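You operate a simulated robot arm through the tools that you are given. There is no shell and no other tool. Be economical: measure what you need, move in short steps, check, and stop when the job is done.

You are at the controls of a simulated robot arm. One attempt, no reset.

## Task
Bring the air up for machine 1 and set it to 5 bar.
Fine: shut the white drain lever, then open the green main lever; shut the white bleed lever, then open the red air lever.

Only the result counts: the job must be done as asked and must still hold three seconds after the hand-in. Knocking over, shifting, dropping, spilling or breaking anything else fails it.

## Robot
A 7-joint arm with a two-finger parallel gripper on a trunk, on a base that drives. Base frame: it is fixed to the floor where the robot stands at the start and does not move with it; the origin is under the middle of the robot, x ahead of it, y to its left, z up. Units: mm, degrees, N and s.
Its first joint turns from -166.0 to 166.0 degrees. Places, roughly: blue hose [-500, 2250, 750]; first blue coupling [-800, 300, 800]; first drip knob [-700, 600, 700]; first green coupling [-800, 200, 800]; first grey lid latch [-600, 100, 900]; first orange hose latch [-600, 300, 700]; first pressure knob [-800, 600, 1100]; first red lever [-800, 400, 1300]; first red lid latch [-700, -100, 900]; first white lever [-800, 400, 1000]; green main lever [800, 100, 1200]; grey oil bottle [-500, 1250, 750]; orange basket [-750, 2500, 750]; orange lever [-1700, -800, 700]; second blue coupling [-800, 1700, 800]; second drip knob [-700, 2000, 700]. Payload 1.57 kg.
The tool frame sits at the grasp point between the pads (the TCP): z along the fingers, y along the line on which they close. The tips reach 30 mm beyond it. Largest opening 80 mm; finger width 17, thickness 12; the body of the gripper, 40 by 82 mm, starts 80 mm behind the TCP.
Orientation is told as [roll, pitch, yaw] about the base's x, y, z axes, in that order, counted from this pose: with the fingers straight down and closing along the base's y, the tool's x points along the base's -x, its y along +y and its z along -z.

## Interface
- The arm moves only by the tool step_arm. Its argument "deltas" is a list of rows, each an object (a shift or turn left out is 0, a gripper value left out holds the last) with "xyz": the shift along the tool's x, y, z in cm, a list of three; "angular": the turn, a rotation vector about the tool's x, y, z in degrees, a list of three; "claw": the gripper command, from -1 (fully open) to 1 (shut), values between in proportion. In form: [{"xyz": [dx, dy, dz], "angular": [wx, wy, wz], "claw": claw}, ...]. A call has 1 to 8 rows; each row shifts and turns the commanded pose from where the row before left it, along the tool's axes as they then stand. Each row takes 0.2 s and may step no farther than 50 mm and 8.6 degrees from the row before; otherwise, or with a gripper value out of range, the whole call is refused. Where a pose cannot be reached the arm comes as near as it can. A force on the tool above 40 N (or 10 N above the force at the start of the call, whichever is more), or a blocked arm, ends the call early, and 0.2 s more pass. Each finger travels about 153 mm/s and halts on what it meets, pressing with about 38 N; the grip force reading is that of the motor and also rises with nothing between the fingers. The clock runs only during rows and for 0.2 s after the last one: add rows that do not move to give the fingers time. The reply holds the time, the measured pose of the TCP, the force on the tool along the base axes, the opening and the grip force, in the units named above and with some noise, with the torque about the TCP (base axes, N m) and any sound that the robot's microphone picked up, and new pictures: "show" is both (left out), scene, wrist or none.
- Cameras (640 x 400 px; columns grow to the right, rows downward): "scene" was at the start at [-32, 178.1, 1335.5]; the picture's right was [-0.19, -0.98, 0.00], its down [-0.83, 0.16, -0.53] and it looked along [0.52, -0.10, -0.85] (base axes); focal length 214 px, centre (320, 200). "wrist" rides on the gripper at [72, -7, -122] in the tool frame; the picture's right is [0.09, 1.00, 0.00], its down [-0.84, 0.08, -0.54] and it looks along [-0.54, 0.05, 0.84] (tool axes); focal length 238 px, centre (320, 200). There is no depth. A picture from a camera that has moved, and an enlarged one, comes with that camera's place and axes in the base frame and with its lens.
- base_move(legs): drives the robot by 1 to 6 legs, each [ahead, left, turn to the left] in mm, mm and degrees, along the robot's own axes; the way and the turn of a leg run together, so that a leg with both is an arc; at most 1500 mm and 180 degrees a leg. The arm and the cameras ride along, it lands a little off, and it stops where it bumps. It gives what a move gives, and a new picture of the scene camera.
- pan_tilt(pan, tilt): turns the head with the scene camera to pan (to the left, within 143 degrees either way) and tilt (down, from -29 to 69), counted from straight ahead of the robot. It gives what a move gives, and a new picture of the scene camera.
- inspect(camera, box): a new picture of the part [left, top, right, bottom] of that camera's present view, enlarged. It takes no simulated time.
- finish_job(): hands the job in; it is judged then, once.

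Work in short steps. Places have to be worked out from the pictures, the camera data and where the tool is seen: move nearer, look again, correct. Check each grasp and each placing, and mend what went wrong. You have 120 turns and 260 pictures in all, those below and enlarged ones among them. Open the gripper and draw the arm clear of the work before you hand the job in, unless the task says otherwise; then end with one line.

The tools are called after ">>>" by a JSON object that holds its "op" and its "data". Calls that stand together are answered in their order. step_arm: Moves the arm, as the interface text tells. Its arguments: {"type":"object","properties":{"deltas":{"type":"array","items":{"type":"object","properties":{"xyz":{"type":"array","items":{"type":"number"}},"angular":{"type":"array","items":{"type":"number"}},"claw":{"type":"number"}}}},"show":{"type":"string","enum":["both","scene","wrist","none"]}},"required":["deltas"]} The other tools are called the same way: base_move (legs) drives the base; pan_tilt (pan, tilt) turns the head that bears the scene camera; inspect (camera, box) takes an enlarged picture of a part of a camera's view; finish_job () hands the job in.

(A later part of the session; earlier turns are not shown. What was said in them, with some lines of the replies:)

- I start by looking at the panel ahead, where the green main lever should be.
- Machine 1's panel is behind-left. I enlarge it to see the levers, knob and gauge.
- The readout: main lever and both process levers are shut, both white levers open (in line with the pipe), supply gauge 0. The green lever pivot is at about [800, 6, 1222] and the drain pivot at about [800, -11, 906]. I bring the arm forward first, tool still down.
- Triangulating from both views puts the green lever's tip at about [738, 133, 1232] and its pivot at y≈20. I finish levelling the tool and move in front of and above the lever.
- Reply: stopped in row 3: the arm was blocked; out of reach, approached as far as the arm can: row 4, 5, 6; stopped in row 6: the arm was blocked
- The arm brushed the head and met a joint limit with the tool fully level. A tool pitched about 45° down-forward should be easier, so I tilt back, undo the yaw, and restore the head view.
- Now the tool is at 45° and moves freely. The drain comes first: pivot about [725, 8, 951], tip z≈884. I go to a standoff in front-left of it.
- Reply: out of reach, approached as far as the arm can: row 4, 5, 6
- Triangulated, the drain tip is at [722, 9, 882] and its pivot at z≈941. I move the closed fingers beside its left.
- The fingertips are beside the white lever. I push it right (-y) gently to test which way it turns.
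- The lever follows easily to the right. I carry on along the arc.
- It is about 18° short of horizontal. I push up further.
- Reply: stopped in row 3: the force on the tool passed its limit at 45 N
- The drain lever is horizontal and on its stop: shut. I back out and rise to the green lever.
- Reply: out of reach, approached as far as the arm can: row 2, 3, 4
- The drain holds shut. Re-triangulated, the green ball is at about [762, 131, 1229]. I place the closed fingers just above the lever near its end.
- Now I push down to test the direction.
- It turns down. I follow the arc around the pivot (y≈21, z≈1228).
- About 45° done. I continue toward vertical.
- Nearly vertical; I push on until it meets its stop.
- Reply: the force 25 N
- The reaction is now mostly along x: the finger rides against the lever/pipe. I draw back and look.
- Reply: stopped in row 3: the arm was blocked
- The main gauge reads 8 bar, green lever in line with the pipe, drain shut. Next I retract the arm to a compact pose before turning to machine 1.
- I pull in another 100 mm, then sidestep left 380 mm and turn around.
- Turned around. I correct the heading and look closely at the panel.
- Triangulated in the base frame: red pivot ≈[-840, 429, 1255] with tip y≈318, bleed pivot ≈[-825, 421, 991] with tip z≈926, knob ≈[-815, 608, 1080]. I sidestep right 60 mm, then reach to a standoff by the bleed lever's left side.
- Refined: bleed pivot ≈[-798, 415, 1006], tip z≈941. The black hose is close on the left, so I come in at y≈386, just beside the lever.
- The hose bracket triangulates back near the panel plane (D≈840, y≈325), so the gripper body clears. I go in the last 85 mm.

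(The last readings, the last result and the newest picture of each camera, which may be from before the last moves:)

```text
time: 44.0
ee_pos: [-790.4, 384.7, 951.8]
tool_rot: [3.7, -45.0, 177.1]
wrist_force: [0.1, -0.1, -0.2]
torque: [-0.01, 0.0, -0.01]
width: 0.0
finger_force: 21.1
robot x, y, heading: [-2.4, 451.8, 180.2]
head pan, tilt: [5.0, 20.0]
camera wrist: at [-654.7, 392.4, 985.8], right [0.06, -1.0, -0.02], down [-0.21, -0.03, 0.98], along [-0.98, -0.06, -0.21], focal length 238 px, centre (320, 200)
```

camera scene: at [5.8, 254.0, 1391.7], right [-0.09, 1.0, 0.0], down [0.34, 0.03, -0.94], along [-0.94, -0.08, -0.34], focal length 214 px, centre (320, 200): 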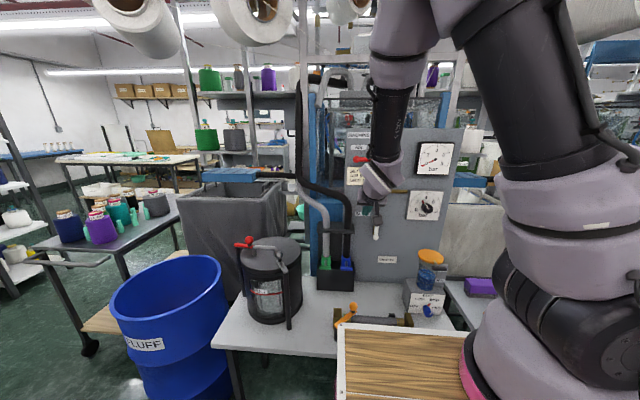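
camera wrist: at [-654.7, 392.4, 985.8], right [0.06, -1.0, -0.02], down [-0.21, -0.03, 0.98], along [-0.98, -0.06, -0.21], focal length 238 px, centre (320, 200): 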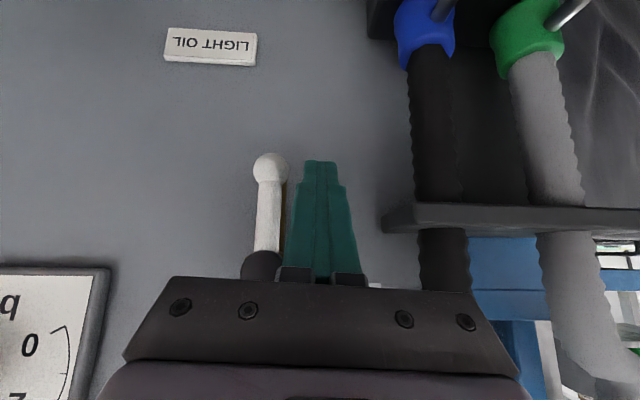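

Beside the lever. I push it right and along the arc in one go, forces limited.

>>> {"op": "step_arm", "data": {"deltas": [{"xyz": [0, -1.9, 0]}, {"xyz": [-0.3, -1.9, -0.3]}, {"xyz": [-0.45, -1.3, -0.45]}, {"xyz": [-0.5, -1.2, -0.5]}, {"xyz": [-0.8, -0.9, -0.8]}, {"xyz": [-0.8, -0.8, -0.8]}], "show": "wrist"}}

```text
time: 45.5
ee_pos: [-793.3, 465.1, 989.2]
tool_rot: [3.6, -45.0, 177.2]
wrist_force: [4.6, -4.4, 0.2]
torque: [-0.01, -0.02, 0.04]
width: 0.0
finger_force: 21.2
robot x, y, heading: [-5.4, 452.8, -180.1]
head pan, tilt: [5.0, 20.0]
camera wrist: at [-656.7, 472.7, 1024.8], right [0.06, -1.0, -0.02], down [-0.21, -0.03, 0.98], along [-0.98, -0.06, -0.21], focal length 238 px, centre (320, 200)
```

wrist: 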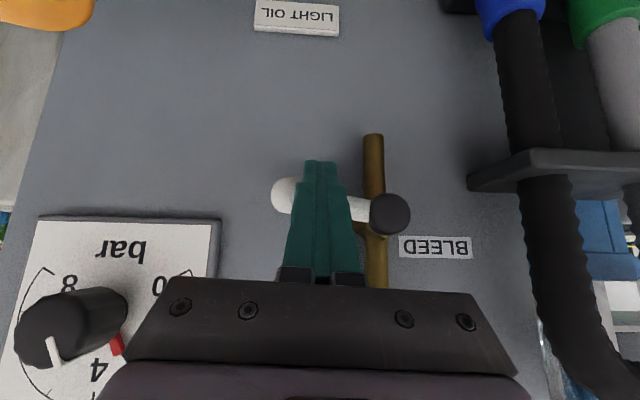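

About 10° short; push up to the stop.

>>> {"op": "step_arm", "data": {"deltas": [{"xyz": [-0.6, 0, -0.6]}, {"xyz": [-0.6, 0, -0.6]}, {"xyz": [-0.5, 0, -0.5]}], "show": "wrist"}}

```text
time: 46.2
ee_pos: [-787.1, 468.9, 1003.9]
tool_rot: [3.3, -44.1, 177.4]
wrist_force: [0.5, 0.2, -1.5]
torque: [0.01, -0.02, -0.01]
width: 0.1
finger_force: 21.4
robot x, y, heading: [-3.9, 452.2, 180.2]
head pan, tilt: [5.0, 20.0]
stopped in row 3: the force on the tool passed its limit at 92 N (the readings are from after the stop); the commanded pose is now the measured one
camera wrist: at [-651.8, 474.8, 1040.8], right [0.06, -1.0, -0.02], down [-0.22, -0.04, 0.97], along [-0.97, -0.05, -0.22], focal length 238 px, centre (320, 200)
```

wrist: 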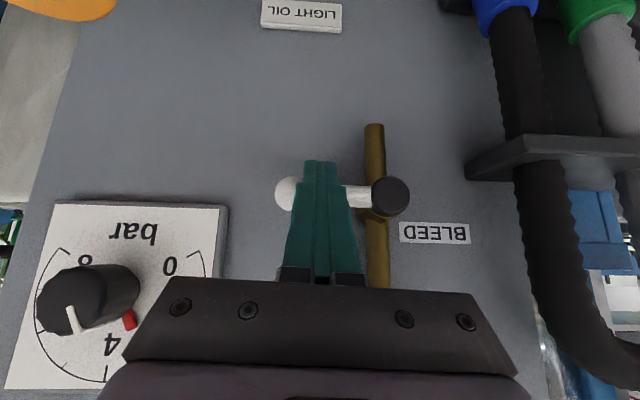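

Bleed lever is horizontal and on its stop. I back out and rise to above the red lever.

>>> {"op": "step_arm", "data": {"deltas": [{"xyz": [0.5, 0, 0.5]}, {"xyz": [0, 0, -4]}, {"xyz": [0, 0, -4]}, {"xyz": [0, 0, -4]}], "show": "wrist"}}

>>> {"op": "step_arm", "data": {"deltas": [{"xyz": [-3.0, 1.9, -2.55]}, {"xyz": [-3.0, 1.9, -2.55]}, {"xyz": [-3.0, 1.9, -2.55]}, {"xyz": [-3.0, 1.9, -2.55]}, {"xyz": [-3.0, 1.9, -2.55]}, {"xyz": [-3.0, 1.9, -2.55]}]}}

```text
time: 47.2
ee_pos: [-705.0, 469.2, 1082.9]
tool_rot: [3.4, -44.1, 177.4]
wrist_force: [-0.5, -0.5, -0.3]
torque: [-0.02, -0.02, -0.01]
width: 0.0
finger_force: 21.2
robot x, y, heading: [-2.4, 449.0, 180.0]
head pan, tilt: [5.0, 20.0]
camera wrist: at [-569.1, 476.8, 1118.9], right [0.06, -1.0, -0.02], down [-0.22, -0.04, 0.97], along [-0.97, -0.05, -0.22], focal length 238 px, centre (320, 200)
```

wrist: 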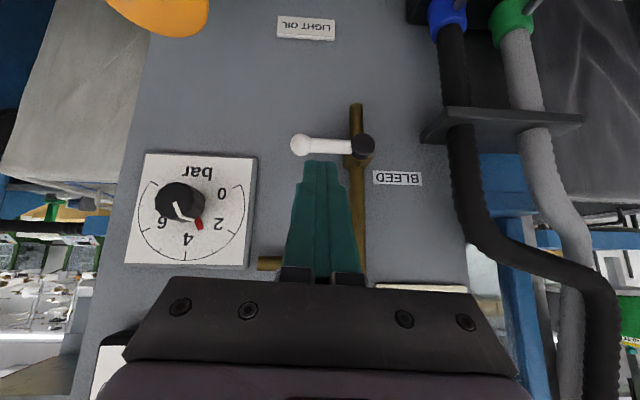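

```text
time: 48.6
ee_pos: [-726.9, 364.0, 1322.5]
tool_rot: [3.4, -44.1, 177.3]
wrist_force: [-0.7, 0.1, -0.2]
torque: [-0.03, 0.02, 0.01]
width: 0.0
finger_force: 21.0
robot x, y, heading: [-0.5, 448.9, 179.8]
head pan, tilt: [5.0, 20.0]
camera scene: at [5.5, 253.3, 1391.7], right [-0.09, 1.0, 0.0], down [0.34, 0.03, -0.94], along [-0.94, -0.08, -0.34], focal length 214 px, centre (320, 200)
camera wrist: at [-591.2, 369.7, 1359.0], right [0.06, -1.0, -0.02], down [-0.22, -0.04, 0.97], along [-0.97, -0.05, -0.22], focal length 238 px, centre (320, 200)
```

scene: 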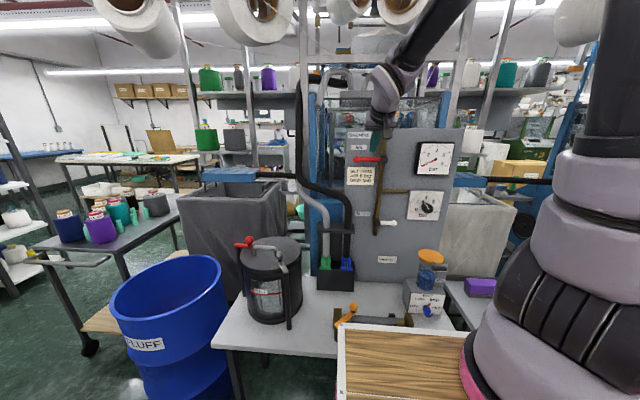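
wrist: 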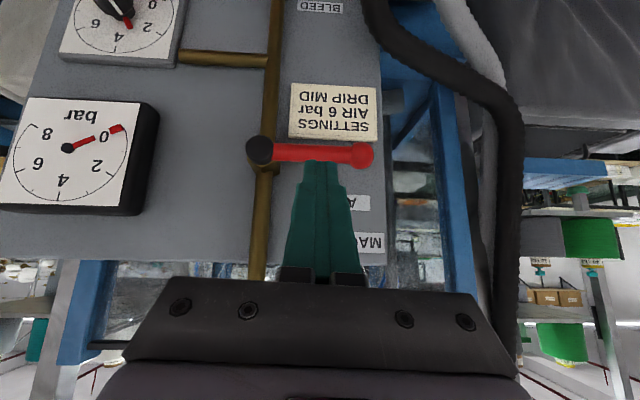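

Red ball at ≈[-810, 318, 1261], pivot ≈[-805, 418, 1264]. I put the fingers just above the lever near its end.

>>> {"op": "step_arm", "data": {"deltas": [{"xyz": [-1.8, 1.4, 3.45]}, {"xyz": [-1.8, 1.4, 3.45]}], "show": "wrist"}}

```text
time: 49.2
ee_pos: [-802.4, 337.7, 1300.4]
tool_rot: [3.3, -44.2, 177.3]
wrist_force: [0.9, 1.4, 0.7]
torque: [-0.12, -0.03, 0.09]
width: 0.0
finger_force: 21.6
robot x, y, heading: [-3.8, 450.1, -180.0]
head pan, tilt: [5.0, 20.0]
camera wrist: at [-667.1, 343.7, 1336.7], right [0.06, -1.0, -0.02], down [-0.22, -0.03, 0.97], along [-0.97, -0.05, -0.22], focal length 238 px, centre (320, 200)
```

wrist: 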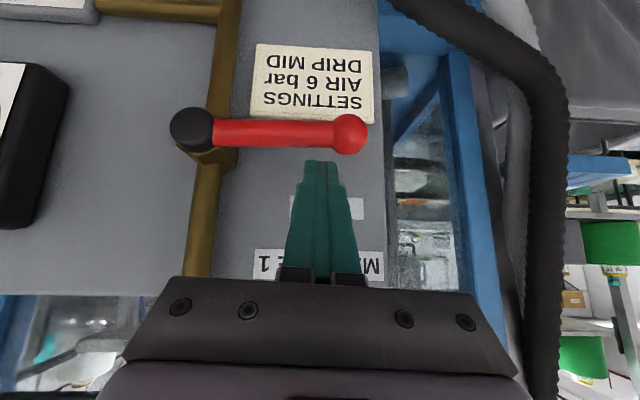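

I push it down along its arc, first half.

>>> {"op": "step_arm", "data": {"deltas": [{"xyz": [0.95, 0, 0.95]}, {"xyz": [0.95, 0, 0.95]}, {"xyz": [0.95, 0, 0.95]}, {"xyz": [0.95, -0.1, 0.95]}, {"xyz": [1.2, -1.0, 1.2]}, {"xyz": [1.2, -1.1, 1.2]}], "show": "wrist"}}

```text
time: 50.6
ee_pos: [-800.3, 355.5, 1212.9]
tool_rot: [3.2, -44.2, 177.4]
wrist_force: [0.6, 0.1, -0.1]
torque: [0.01, -0.03, -0.02]
width: 0.0
finger_force: 21.2
robot x, y, heading: [-2.1, 451.1, -179.9]
head pan, tilt: [5.0, 20.0]
camera wrist: at [-663.2, 362.3, 1248.6], right [0.06, -1.0, -0.02], down [-0.22, -0.04, 0.97], along [-0.97, -0.05, -0.22], focal length 238 px, centre (320, 200)
```

wrist: 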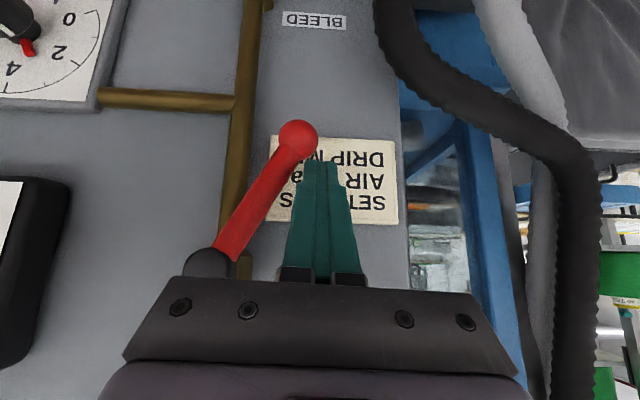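

About 60° there; the rest to the stop.

>>> {"op": "step_arm", "data": {"deltas": [{"xyz": [0.7, -1.5, 0.7]}, {"xyz": [0.4, -1.5, 0.4]}, {"xyz": [0.1, -1.2, 0.1]}, {"xyz": [0, -0.8, 0]}], "show": "wrist"}}

```text
time: 51.6
ee_pos: [-800.1, 399.8, 1193.0]
tool_rot: [3.4, -44.2, 177.8]
wrist_force: [1.2, -32.5, 5.1]
torque: [-0.87, 0.07, 0.51]
width: 0.1
finger_force: 20.8
robot x, y, heading: [-1.7, 447.1, -179.9]
head pan, tilt: [5.0, 20.0]
camera wrist: at [-663.2, 406.5, 1229.7], right [0.07, -1.0, -0.02], down [-0.22, -0.04, 0.97], along [-0.97, -0.06, -0.22], focal length 238 px, centre (320, 200)
```

wrist: 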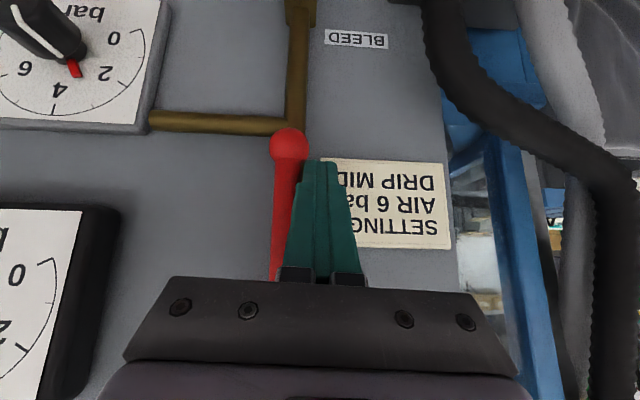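

Firm stop at 32 N. I back off and check the gauge.

>>> {"op": "step_arm", "data": {"deltas": [{"xyz": [0, 1.0, 0]}, {"xyz": [0, 0, -4]}, {"xyz": [0, 0, -4]}, {"xyz": [0, 0, -4]}], "show": "both"}}

>>> {"op": "inspect", "data": {"camera": "scene", "box": [330, 120, 470, 280]}}

>>> {"op": "inspect", "data": {"camera": "wrist", "box": [60, 0, 300, 200]}}

```text
time: 52.6
ee_pos: [-715.7, 395.8, 1276.7]
tool_rot: [3.1, -44.2, 177.4]
wrist_force: [-0.4, -1.0, 0.1]
torque: [0.08, 0.01, -0.03]
width: 0.2
finger_force: 21.6
robot x, y, heading: [-4.1, 446.1, 179.7]
head pan, tilt: [5.0, 20.0]
camera scene: at [6.0, 251.9, 1391.5], right [-0.09, 1.0, 0.0], down [0.34, 0.03, -0.94], along [-0.94, -0.08, -0.34], focal length 214 px, centre (320, 200)
camera wrist: at [-579.4, 402.3, 1313.6], right [0.06, -1.0, -0.03], down [-0.22, -0.04, 0.97], along [-0.97, -0.05, -0.22], focal length 238 px, centre (320, 200)
```

scene: 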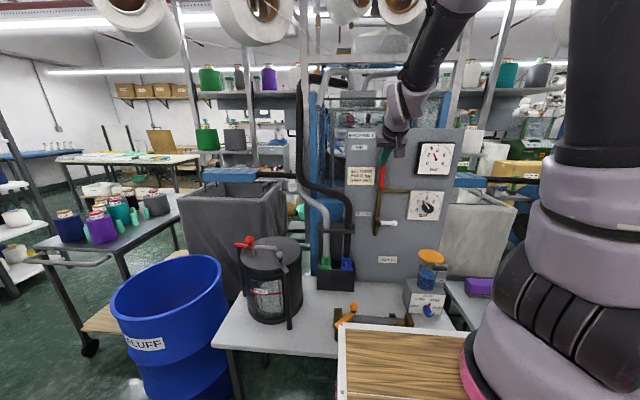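
wrist: 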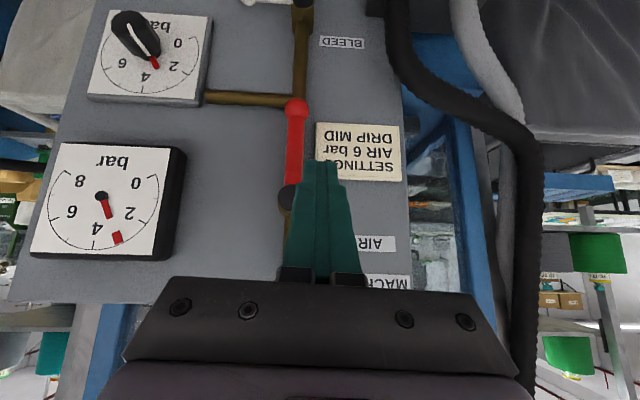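

```text
2.50 times, centred on (400, 200) of scene
camera zoom: at [6.0, 251.9, 1391.5], right [-0.09, 1.0, 0.0], down [0.34, 0.03, -0.94], along [-0.94, -0.08, -0.34], focal length 536 px, centre (120, 200)
```

zoom: 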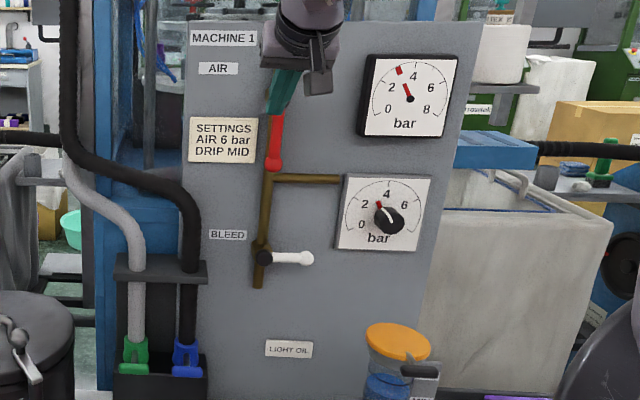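

```text
2.00 times, centred on (180, 100) of wrist
camera zoom: at [-579.4, 402.3, 1313.6], right [0.06, -1.0, -0.03], down [-0.22, -0.04, 0.97], along [-0.97, -0.05, -0.22], focal length 477 px, centre (600, 400)
```

zoom: 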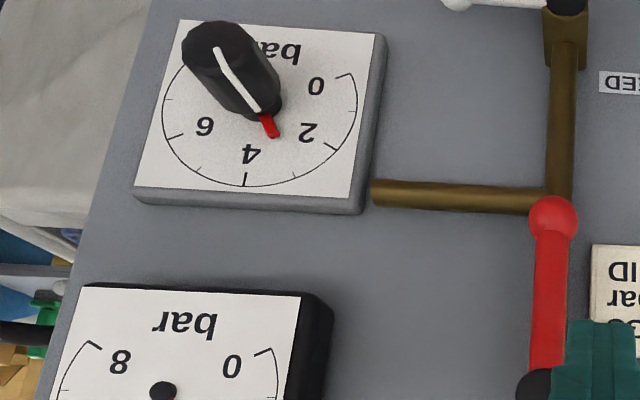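

Air is on: gauge 3.2 bar, matching the knob. The knob axis is at ≈[y 609, z 1073], front face D≈805, dial D≈840, diameter ~34 mm. The scale runs about 30°/bar, so it needs ~54° clockwise. I move in front of it, then level the tool.

>>> {"op": "step_arm", "data": {"deltas": [{"xyz": [1.9, -3.55, 1.07]}, {"xyz": [1.9, -3.55, 1.07]}, {"xyz": [1.9, -3.55, 1.07]}, {"xyz": [1.9, -3.55, 1.07]}, {"xyz": [1.9, -3.55, 1.07]}, {"xyz": [1.9, -3.55, 1.07]}], "show": "none"}}

>>> {"op": "step_arm", "data": {"deltas": [{"angular": [0, -8, 0], "claw": -1}, {"angular": [0, -8, 0]}, {"angular": [0, -8, 0]}, {"angular": [0, -8, 0]}, {"angular": [0, -8, 0]}]}}

```text
time: 54.0
ee_pos: [-678.1, 608.3, 1142.2]
tool_rot: [3.2, -44.2, 177.6]
wrist_force: [0.3, -0.4, -0.4]
torque: [0.02, -0.01, -0.02]
width: 0.0
finger_force: 21.2
robot x, y, heading: [-2.1, 450.8, -180.0]
head pan, tilt: [5.0, 20.0]
```

```text
time: 55.2
ee_pos: [-751.6, 625.0, 1159.1]
tool_rot: [22.3, -83.8, 157.5]
wrist_force: [0.3, -0.4, 0.6]
torque: [0.0, -0.04, 0.0]
width: 80.1
finger_force: 0.1
out of reach, approached as far as the arm can: row 1, 2, 3, 4, 5
robot x, y, heading: [-2.2, 450.6, 180.0]
head pan, tilt: [5.0, 20.0]
camera scene: at [6.2, 253.0, 1391.6], right [-0.09, 1.0, 0.0], down [0.34, 0.03, -0.94], along [-0.94, -0.08, -0.34], focal length 214 px, centre (320, 200)
camera wrist: at [-623.3, 627.9, 1098.8], right [0.0, -1.0, -0.05], down [0.46, -0.04, 0.89], along [-0.89, -0.03, 0.46], focal length 238 px, centre (320, 200)
```

scene: 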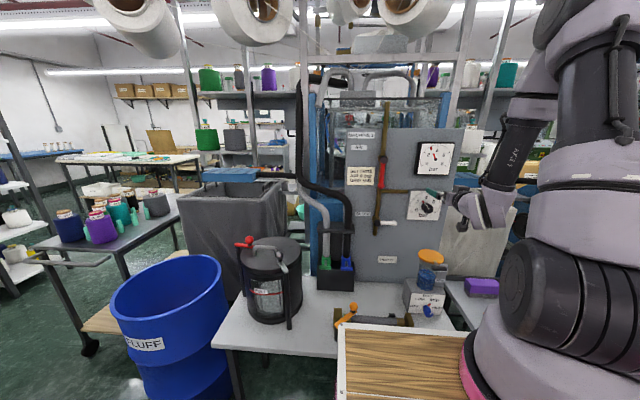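
wrist: 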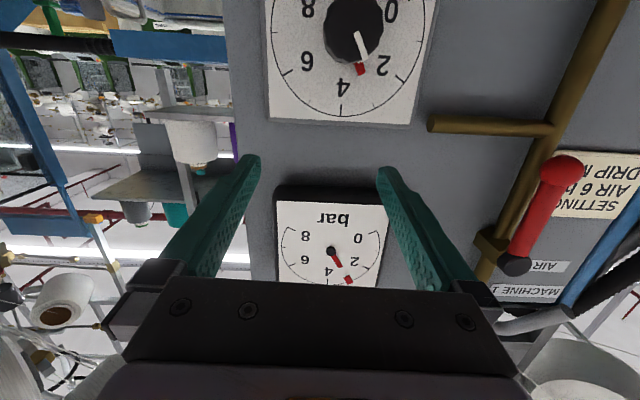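

The level tool works when extended. I finish levelling and line up in front of the knob with fingers open.

>>> {"op": "step_arm", "data": {"deltas": [{"xyz": [0, 0, 4.2], "angular": [0, -5.8, 0]}, {"xyz": [2.3, 0, 1.5]}, {"xyz": [2.3, 0, 1.5]}, {"xyz": [2.3, 0, 1.0]}]}}

```text
time: 56.0
ee_pos: [-815.9, 624.1, 1118.7]
tool_rot: [103.0, -87.6, 77.0]
wrist_force: [19.9, 1.8, 10.5]
torque: [-0.36, 0.19, 0.79]
width: 78.2
finger_force: 0.2
robot x, y, heading: [2.9, 447.5, 180.1]
head pan, tilt: [5.0, 20.0]
stopped in row 3: the force on the tool passed its limit at 55 N (the readings are from after the stop); the commanded pose is now the measured one
camera scene: at [7.2, 253.3, 1391.7], right [-0.09, 1.0, 0.0], down [0.34, 0.03, -0.94], along [-0.94, -0.08, -0.34], focal length 214 px, centre (320, 200)
camera wrist: at [-694.7, 626.4, 1045.3], right [0.0, -1.0, -0.05], down [0.55, -0.04, 0.83], along [-0.84, -0.03, 0.55], focal length 238 px, centre (320, 200)
```

scene: 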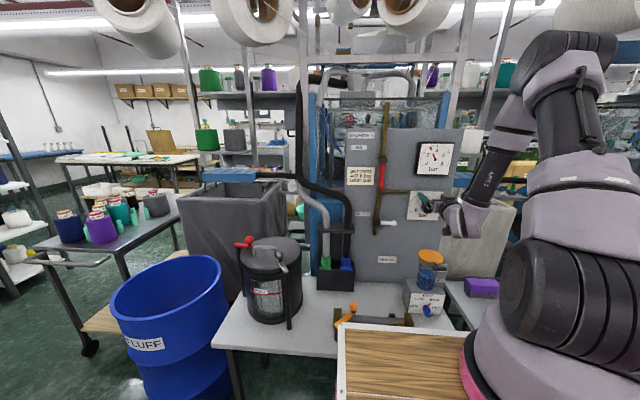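
wrist: 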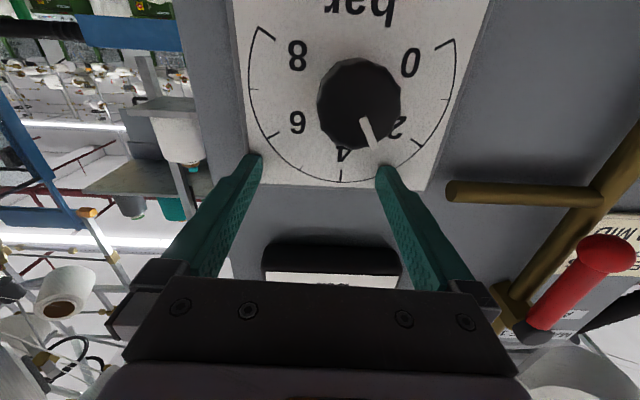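

The tips touched the dial plate: the arm's retraction limit for a level tool pushed it out. I back off; then drive the base back 90 mm so the arm works more stretched.

>>> {"op": "step_arm", "data": {"deltas": [{"xyz": [-1.5, 0, -2]}, {"xyz": [-1.5, 0, -3]}, {"xyz": [-1, 0, -2]}], "show": "none"}}

>>> {"op": "base_move", "data": {"legs": [[-100, 0, 0]]}}

>>> {"op": "inspect", "data": {"camera": "wrist", "box": [0, 0, 640, 400]}}

```text
time: 56.8
ee_pos: [-751.7, 624.3, 1158.3]
tool_rot: [100.4, -87.6, 79.5]
wrist_force: [-1.0, -0.1, -0.4]
torque: [0.02, -0.01, 0.02]
width: 80.3
finger_force: 0.2
out of reach, approached as far as the arm can: row 3
robot x, y, heading: [-4.8, 446.3, 180.0]
head pan, tilt: [5.0, 20.0]
```

```text
time: 57.9
ee_pos: [-649.1, 626.7, 1158.2]
tool_rot: [101.4, -87.6, 78.5]
wrist_force: [0.3, -0.5, 0.3]
torque: [-0.03, 0.02, 0.01]
width: 80.0
finger_force: 0.0
robot x, y, heading: [97.1, 452.3, 179.9]
head pan, tilt: [5.0, 20.0]
camera scene: at [106.0, 253.0, 1391.6], right [-0.08, 1.0, 0.0], down [0.34, 0.03, -0.94], along [-0.94, -0.08, -0.34], focal length 214 px, centre (320, 200)
```

scene: 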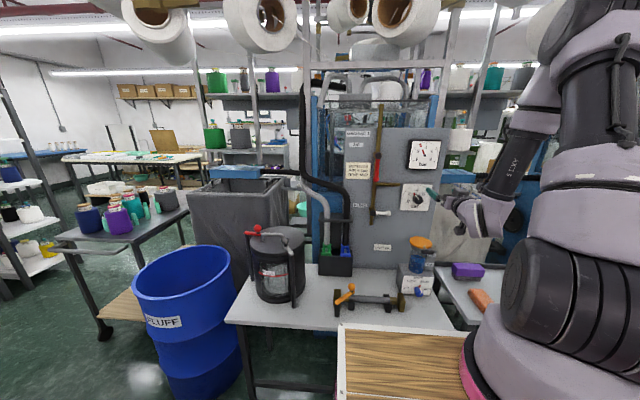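

```text
1.00 times, centred on (320, 200) of wrist (not enlarged: the box is as wide or as high as the picture)
camera zoom: at [-528.9, 629.8, 1084.6], right [0.0, -1.0, -0.05], down [0.55, -0.05, 0.83], along [-0.84, -0.03, 0.55], focal length 238 px, centre (320, 200)
```

zoom: 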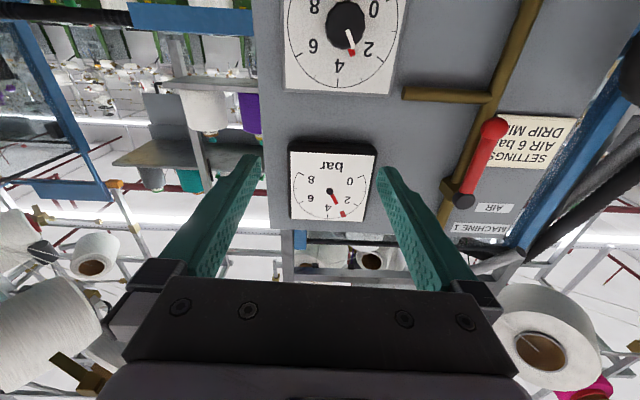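

Knob axis confirmed at ≈[y 607, z 1070]. I line up at a 755 mm standoff.

>>> {"op": "step_arm", "data": {"deltas": [{"xyz": [2.17, 0.58, 2.3]}, {"xyz": [2.17, 0.58, 2.3]}, {"xyz": [2.17, 0.58, 2.3]}, {"xyz": [2.17, 0.58, 2.3]}], "show": "wrist"}}

```text
time: 58.9
ee_pos: [-742.8, 603.5, 1071.6]
tool_rot: [101.4, -87.7, 78.4]
wrist_force: [-0.4, 0.3, 0.4]
torque: [-0.01, -0.03, -0.02]
width: 80.0
finger_force: 0.2
robot x, y, heading: [97.5, 452.2, 179.9]
head pan, tilt: [5.0, 20.0]
camera wrist: at [-621.5, 606.6, 999.4], right [0.0, -1.0, -0.05], down [0.55, -0.05, 0.83], along [-0.84, -0.03, 0.55], focal length 238 px, centre (320, 200)
```

wrist: 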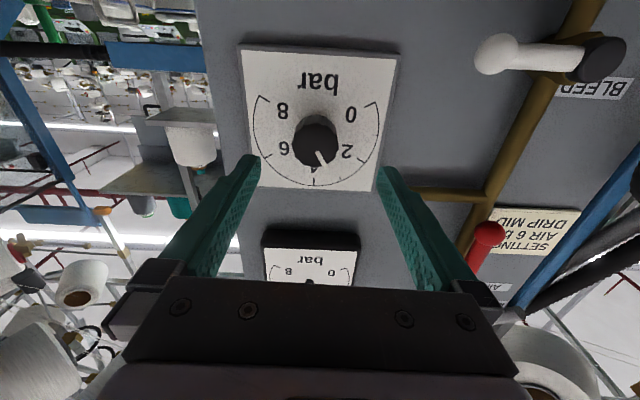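

Aligned; the knob sits between the fingers about 8 mm low. I advance to TCP D≈800 (plate contact was at 816), lowering slightly.

>>> {"op": "step_arm", "data": {"deltas": [{"xyz": [0.35, -0.07, 2.8]}, {"xyz": [0.35, -0.07, 2.8]}], "show": "wrist"}}

```text
time: 59.5
ee_pos: [-799.5, 602.7, 1067.3]
tool_rot: [100.8, -87.6, 79.2]
wrist_force: [0.2, 0.2, -0.2]
torque: [-0.02, -0.02, 0.04]
width: 80.0
finger_force: 0.0
robot x, y, heading: [97.3, 446.0, 180.0]
head pan, tilt: [5.0, 20.0]
camera wrist: at [-679.2, 606.3, 992.9], right [0.0, -1.0, -0.05], down [0.55, -0.04, 0.84], along [-0.84, -0.03, 0.55], focal length 238 px, centre (320, 200)
```

wrist: 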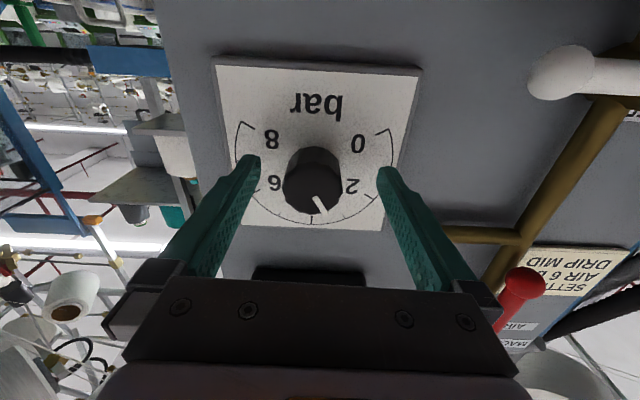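

The knob front is at y≈607, z≈1064. A small centring, then I close on it.

>>> {"op": "step_arm", "data": {"deltas": [{"xyz": [0.25, -0.4, 0.3]}, {"claw": 1}, {"claw": 1}, {"claw": 1}], "show": "wrist"}}

```text
time: 60.5
ee_pos: [-802.1, 607.7, 1063.7]
tool_rot: [100.8, -87.7, 79.0]
wrist_force: [-2.9, 3.6, -1.4]
torque: [-0.05, -0.05, -0.19]
width: 37.2
finger_force: 43.0
robot x, y, heading: [102.0, 450.4, 179.8]
head pan, tilt: [5.0, 20.0]
camera wrist: at [-681.8, 610.3, 989.6], right [0.0, -1.0, -0.05], down [0.55, -0.05, 0.83], along [-0.84, -0.03, 0.55], focal length 238 px, centre (320, 200)
```

wrist: 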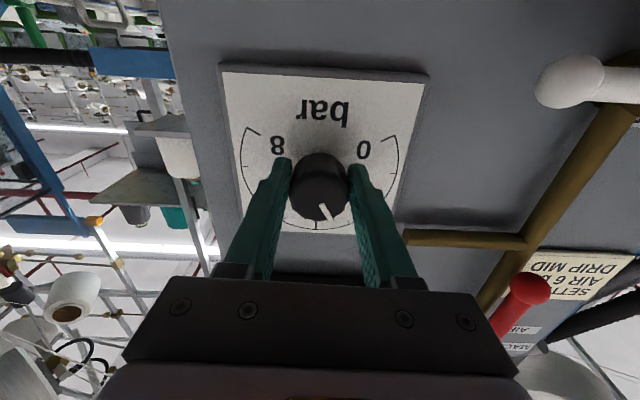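

Gripped at 37 mm. I turn 32° clockwise (positive about tool z) and check.

>>> {"op": "step_arm", "data": {"deltas": [{"angular": [0, 0, 8]}, {"angular": [0, 0, 8]}, {"angular": [0, 0, 8]}, {"angular": [0, 0, 8]}, {}], "show": "both"}}

>>> {"op": "inspect", "data": {"camera": "scene", "box": [340, 110, 460, 240]}}

```text
time: 61.7
ee_pos: [-802.1, 604.5, 1064.4]
tool_rot: [91.1, -55.7, 89.1]
wrist_force: [-7.6, -5.5, 6.6]
torque: [0.06, 0.32, 0.27]
width: 37.3
finger_force: 43.4
robot x, y, heading: [98.5, 450.9, 179.7]
head pan, tilt: [5.0, 20.0]
camera scene: at [105.9, 252.7, 1391.6], right [-0.08, 1.0, 0.0], down [0.34, 0.03, -0.94], along [-0.94, -0.08, -0.34], focal length 214 px, centre (320, 200)
camera wrist: at [-681.9, 568.5, 999.3], right [0.0, -0.87, 0.49], down [0.55, 0.41, 0.73], along [-0.84, 0.26, 0.48], focal length 238 px, centre (320, 200)
```

scene: 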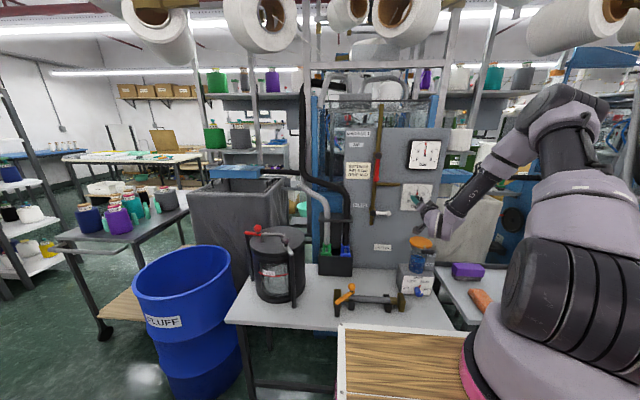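
wrist: 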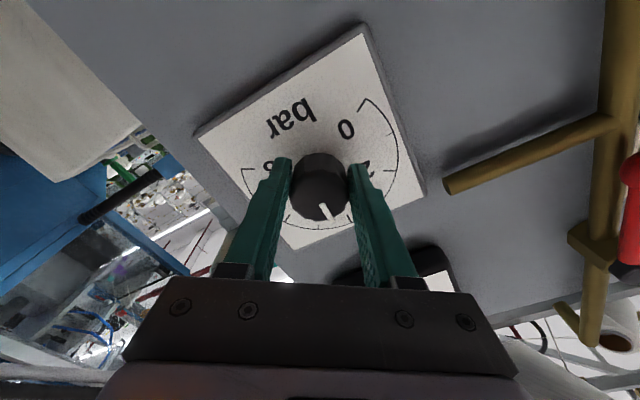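

```text
3.08 times, centred on (400, 175) of scene
camera zoom: at [105.9, 252.7, 1391.6], right [-0.08, 1.0, 0.0], down [0.34, 0.03, -0.94], along [-0.94, -0.08, -0.34], focal length 660 px, centre (74, 277)
```

zoom: 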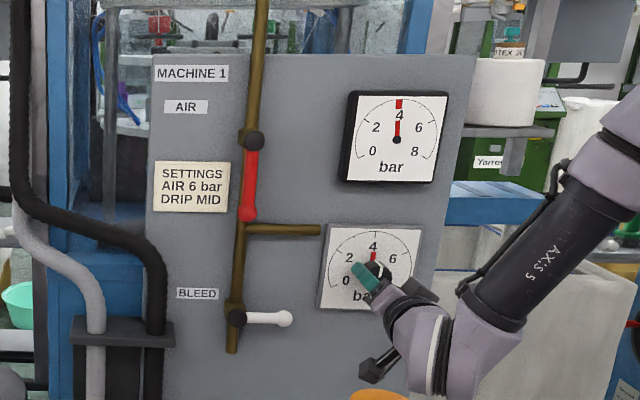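

The gauge reads 4.0. I turn another 30°.

>>> {"op": "step_arm", "data": {"deltas": [{"angular": [0, 0, 8]}, {"angular": [0, 0, 8]}, {"angular": [0, 0, 8]}, {"angular": [0, 0, 5]}, {}, {}], "show": "wrist"}}

>>> {"op": "inspect", "data": {"camera": "scene", "box": [400, 130, 450, 175]}}

```text
time: 62.9
ee_pos: [-801.6, 602.7, 1067.1]
tool_rot: [90.9, -26.6, 89.7]
wrist_force: [4.4, -3.4, 0.8]
torque: [0.06, 0.13, 0.24]
width: 37.3
finger_force: 43.6
robot x, y, heading: [97.9, 451.1, 179.8]
head pan, tilt: [5.0, 20.0]
stopped in row 5: the force on the tool passed its limit at 41 N (the readings are from after the stop); the commanded pose is now the measured one
camera wrist: at [-681.4, 540.7, 1026.0], right [0.01, -0.53, 0.85], down [0.55, 0.72, 0.44], along [-0.84, 0.46, 0.3], focal length 238 px, centre (320, 200)
```

wrist: 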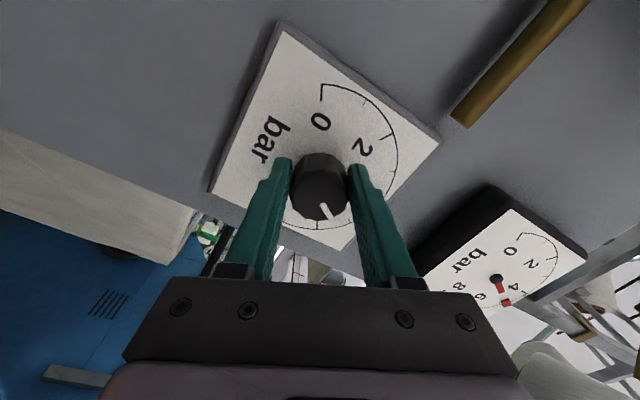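

```text
8.89 times, centred on (425, 152) of scene
camera zoom: at [106.1, 252.7, 1391.6], right [-0.08, 1.0, 0.0], down [0.34, 0.03, -0.94], along [-0.94, -0.08, -0.34], focal length 1906 px, centre (-613, 622)
```

zoom: 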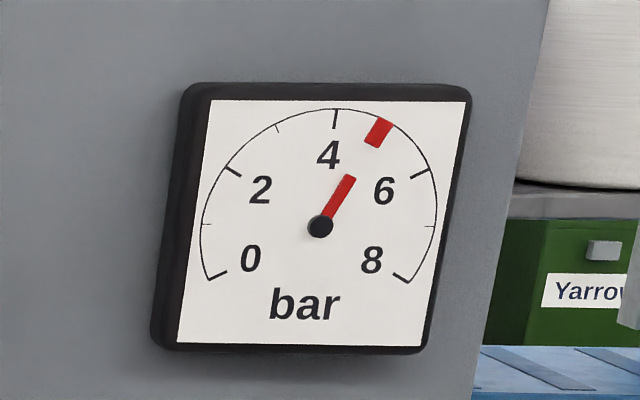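

The needle measures ≈4.85 against the ticks. I add 5° more.

>>> {"op": "step_arm", "data": {"deltas": [{"angular": [0, 0, 2.5]}, {"angular": [0, 0, 2.5]}, {}, {}], "show": "none"}}

>>> {"op": "inspect", "data": {"camera": "scene", "box": [408, 136, 442, 170]}}

```text
time: 63.9
ee_pos: [-802.7, 601.7, 1067.1]
tool_rot: [90.9, -21.5, 89.9]
wrist_force: [-3.2, -9.3, 5.2]
torque: [0.04, 0.05, 0.53]
width: 37.3
finger_force: 43.7
robot x, y, heading: [102.2, 452.5, 179.9]
head pan, tilt: [5.0, 20.0]
```

```text
11.76 times, centred on (425, 153) of scene
camera zoom: at [105.9, 252.4, 1391.6], right [-0.08, 1.0, 0.0], down [0.34, 0.03, -0.94], along [-0.94, -0.08, -0.34], focal length 2523 px, centre (-915, 753)
```

zoom: 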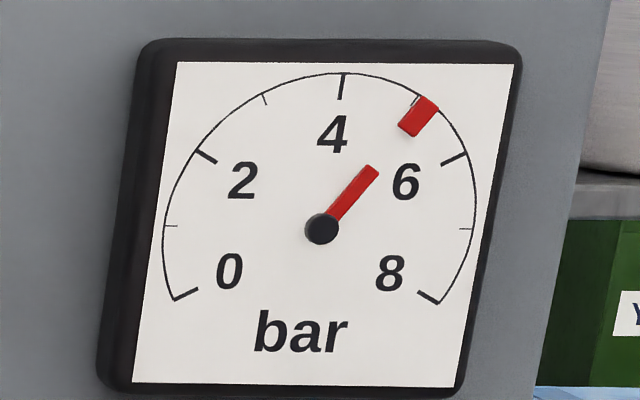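

Now ≈5.15. I ease back about 4°.

>>> {"op": "step_arm", "data": {"deltas": [{"angular": [0, 0, -2]}, {"angular": [0, 0, -2]}, {}, {}], "show": "none"}}

>>> {"op": "inspect", "data": {"camera": "scene", "box": [408, 136, 442, 170]}}

```text
time: 64.9
ee_pos: [-802.9, 602.6, 1066.6]
tool_rot: [91.0, -25.7, 89.7]
wrist_force: [-8.6, -12.2, 5.4]
torque: [0.1, 0.24, 0.37]
width: 37.6
finger_force: 43.8
robot x, y, heading: [101.5, 451.1, 179.6]
head pan, tilt: [5.0, 20.0]
```

```text
11.76 times, centred on (425, 153) of scene
camera zoom: at [105.7, 252.3, 1391.6], right [-0.08, 1.0, 0.0], down [0.34, 0.03, -0.94], along [-0.94, -0.08, -0.34], focal length 2523 px, centre (-915, 753)
```

zoom: 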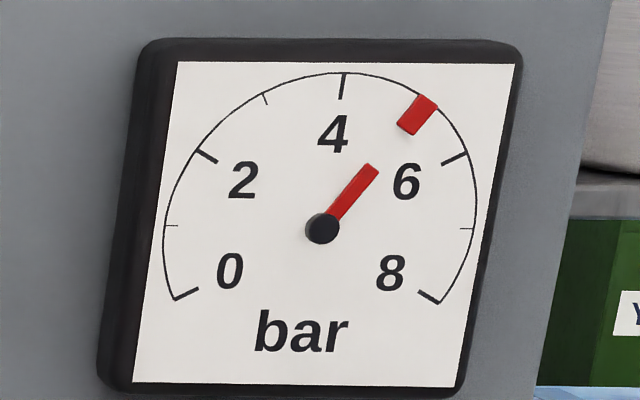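

Small change only (≈5.1): friction takes up the turn. I ease back 3° more.

>>> {"op": "step_arm", "data": {"deltas": [{"angular": [0, 0, -3]}, {}, {}], "show": "none"}}

>>> {"op": "inspect", "data": {"camera": "scene", "box": [408, 136, 442, 170]}}

```text
time: 65.7
ee_pos: [-802.1, 601.6, 1065.8]
tool_rot: [90.9, -28.7, 89.7]
wrist_force: [-5.6, -11.4, 4.3]
torque: [0.07, 0.08, 0.23]
width: 37.4
finger_force: 43.7
robot x, y, heading: [101.2, 450.4, 179.8]
head pan, tilt: [5.0, 20.0]
```

```text
11.76 times, centred on (425, 153) of scene
camera zoom: at [105.8, 252.4, 1391.6], right [-0.08, 1.0, 0.0], down [0.34, 0.03, -0.94], along [-0.94, -0.08, -0.34], focal length 2523 px, centre (-915, 753)
```

zoom: 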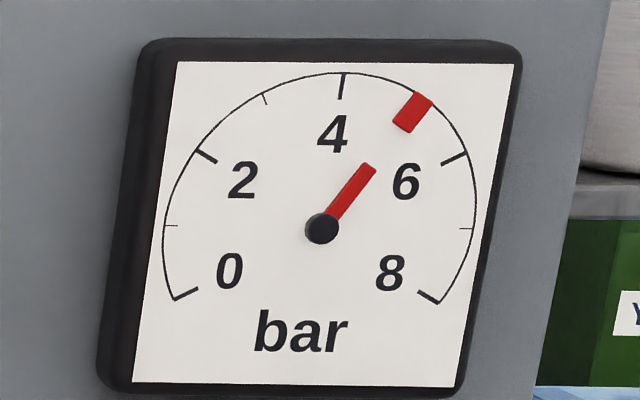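

≈5.05 now, covering the 5 tick. I release carefully and check that it stays.

>>> {"op": "step_arm", "data": {"deltas": [{"claw": -1}, {}, {}, {}], "show": "wrist"}}

>>> {"op": "inspect", "data": {"camera": "scene", "box": [408, 136, 442, 170]}}

```text
time: 66.7
ee_pos: [-802.4, 603.2, 1067.2]
tool_rot: [90.9, -28.6, 89.5]
wrist_force: [0.6, 0.5, 0.7]
torque: [-0.01, 0.02, -0.02]
width: 79.7
finger_force: 0.0
robot x, y, heading: [101.5, 453.2, 179.6]
head pan, tilt: [5.0, 20.0]
camera wrist: at [-681.4, 542.7, 1023.8], right [0.01, -0.56, 0.83], down [0.55, 0.7, 0.46], along [-0.84, 0.45, 0.31], focal length 238 px, centre (320, 200)
```

wrist: 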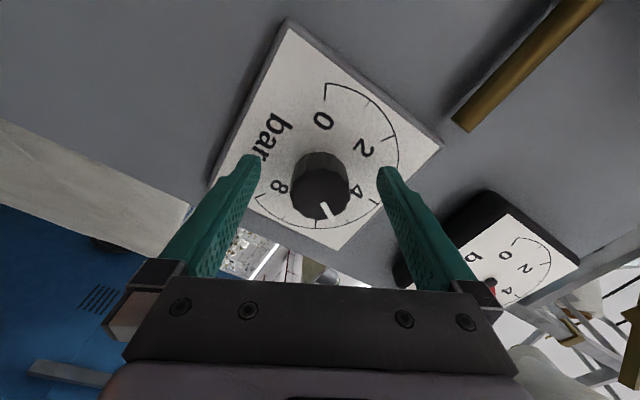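

```text
11.76 times, centred on (425, 153) of scene
camera zoom: at [105.9, 252.9, 1391.6], right [-0.08, 1.0, 0.0], down [0.34, 0.03, -0.94], along [-0.94, -0.08, -0.34], focal length 2523 px, centre (-915, 753)
```

zoom: 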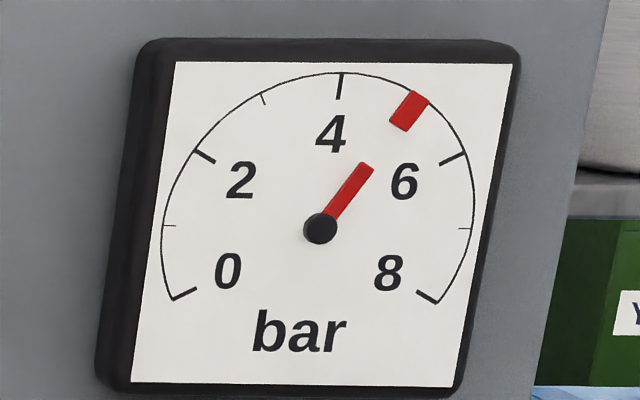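

Steady at 5.0. I withdraw straight back 55 mm, then drive the base back clear.

>>> {"op": "step_arm", "data": {"deltas": [{"xyz": [0, 0, -2]}, {"xyz": [0, 0, -2]}, {"xyz": [0, 0, -1.5]}], "show": "wrist"}}

>>> {"op": "base_move", "data": {"legs": [[-150, 0, 0]]}}

>>> {"op": "inspect", "data": {"camera": "scene", "box": [330, 110, 460, 240]}}

>>> {"op": "pan_tilt", "data": {"pan": -143, "tilt": 10}}

```text
time: 67.5
ee_pos: [-747.6, 603.5, 1066.9]
tool_rot: [90.9, -28.6, 89.7]
wrist_force: [-0.1, -0.1, 0.0]
torque: [-0.01, -0.01, -0.02]
width: 80.2
finger_force: 0.0
robot x, y, heading: [100.7, 452.0, 179.9]
head pan, tilt: [5.0, 20.0]
camera wrist: at [-626.3, 542.8, 1022.9], right [0.01, -0.56, 0.83], down [0.55, 0.7, 0.46], along [-0.84, 0.45, 0.31], focal length 238 px, centre (320, 200)
```

wrist: 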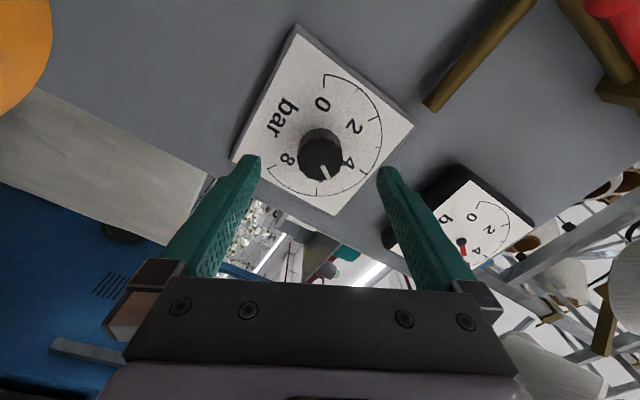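

```text
time: 68.9
ee_pos: [-595.4, 599.8, 1064.6]
tool_rot: [90.9, -28.7, 89.8]
wrist_force: [0.6, 0.6, 0.4]
torque: [0.0, 0.01, 0.01]
width: 80.1
finger_force: 0.0
robot x, y, heading: [249.4, 448.8, -179.9]
head pan, tilt: [5.0, 20.0]
camera scene: at [259.3, 252.9, 1391.6], right [-0.09, 1.0, 0.0], down [0.34, 0.03, -0.94], along [-0.94, -0.08, -0.34], focal length 214 px, centre (320, 200)
```

scene: 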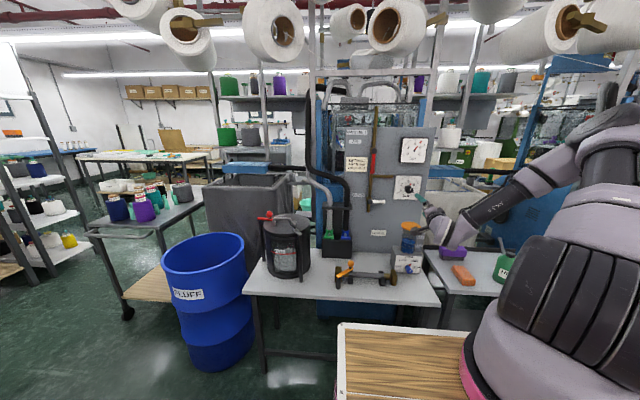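

```text
3.08 times, centred on (395, 175) of scene
camera zoom: at [259.3, 252.9, 1391.6], right [-0.09, 1.0, 0.0], down [0.34, 0.03, -0.94], along [-0.94, -0.08, -0.34], focal length 660 px, centre (89, 277)
```

zoom: 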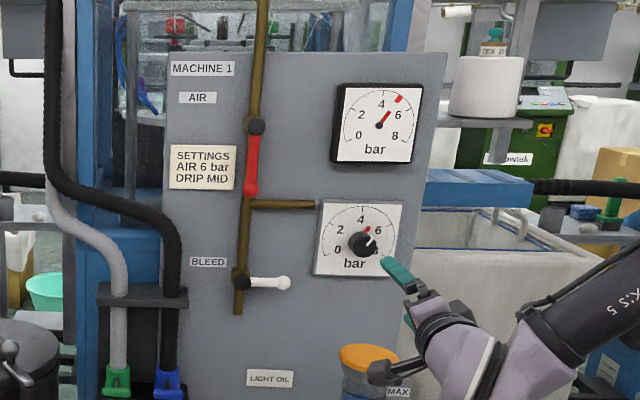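

```text
time: 71.2
ee_pos: [-596.4, 599.3, 1066.3]
tool_rot: [90.9, -28.5, 89.9]
wrist_force: [-0.6, -0.5, -0.4]
torque: [0.0, 0.03, -0.02]
width: 80.0
finger_force: 0.1
robot x, y, heading: [250.7, 450.9, -179.9]
head pan, tilt: [-143.0, 10.0]
camera scene: at [426.1, 317.3, 1407.9], right [0.6, -0.8, 0.0], down [-0.14, -0.1, -0.98], along [0.79, 0.59, -0.17], focal length 214 px, centre (320, 200)
```

scene: 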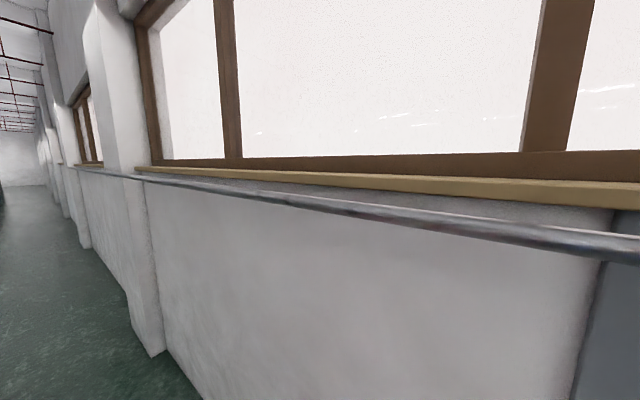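

Everything holds: the machine 1 gauge reads 5 bar with the bleed shut and the red lever open. The main gauge read 8 bar when last seen. The arm is clear and the gripper open, so I hand in.

>>> {"op": "finish_job", "data": {}}

```text
The job is handed in.
```

Machine 1's air is up, and its gauge read 5 bar when I handed in. The drain and bleed levers are shut, and the green main and red air levers are open. The settings card on the machine says 6 bar, but I set 5 as you asked.
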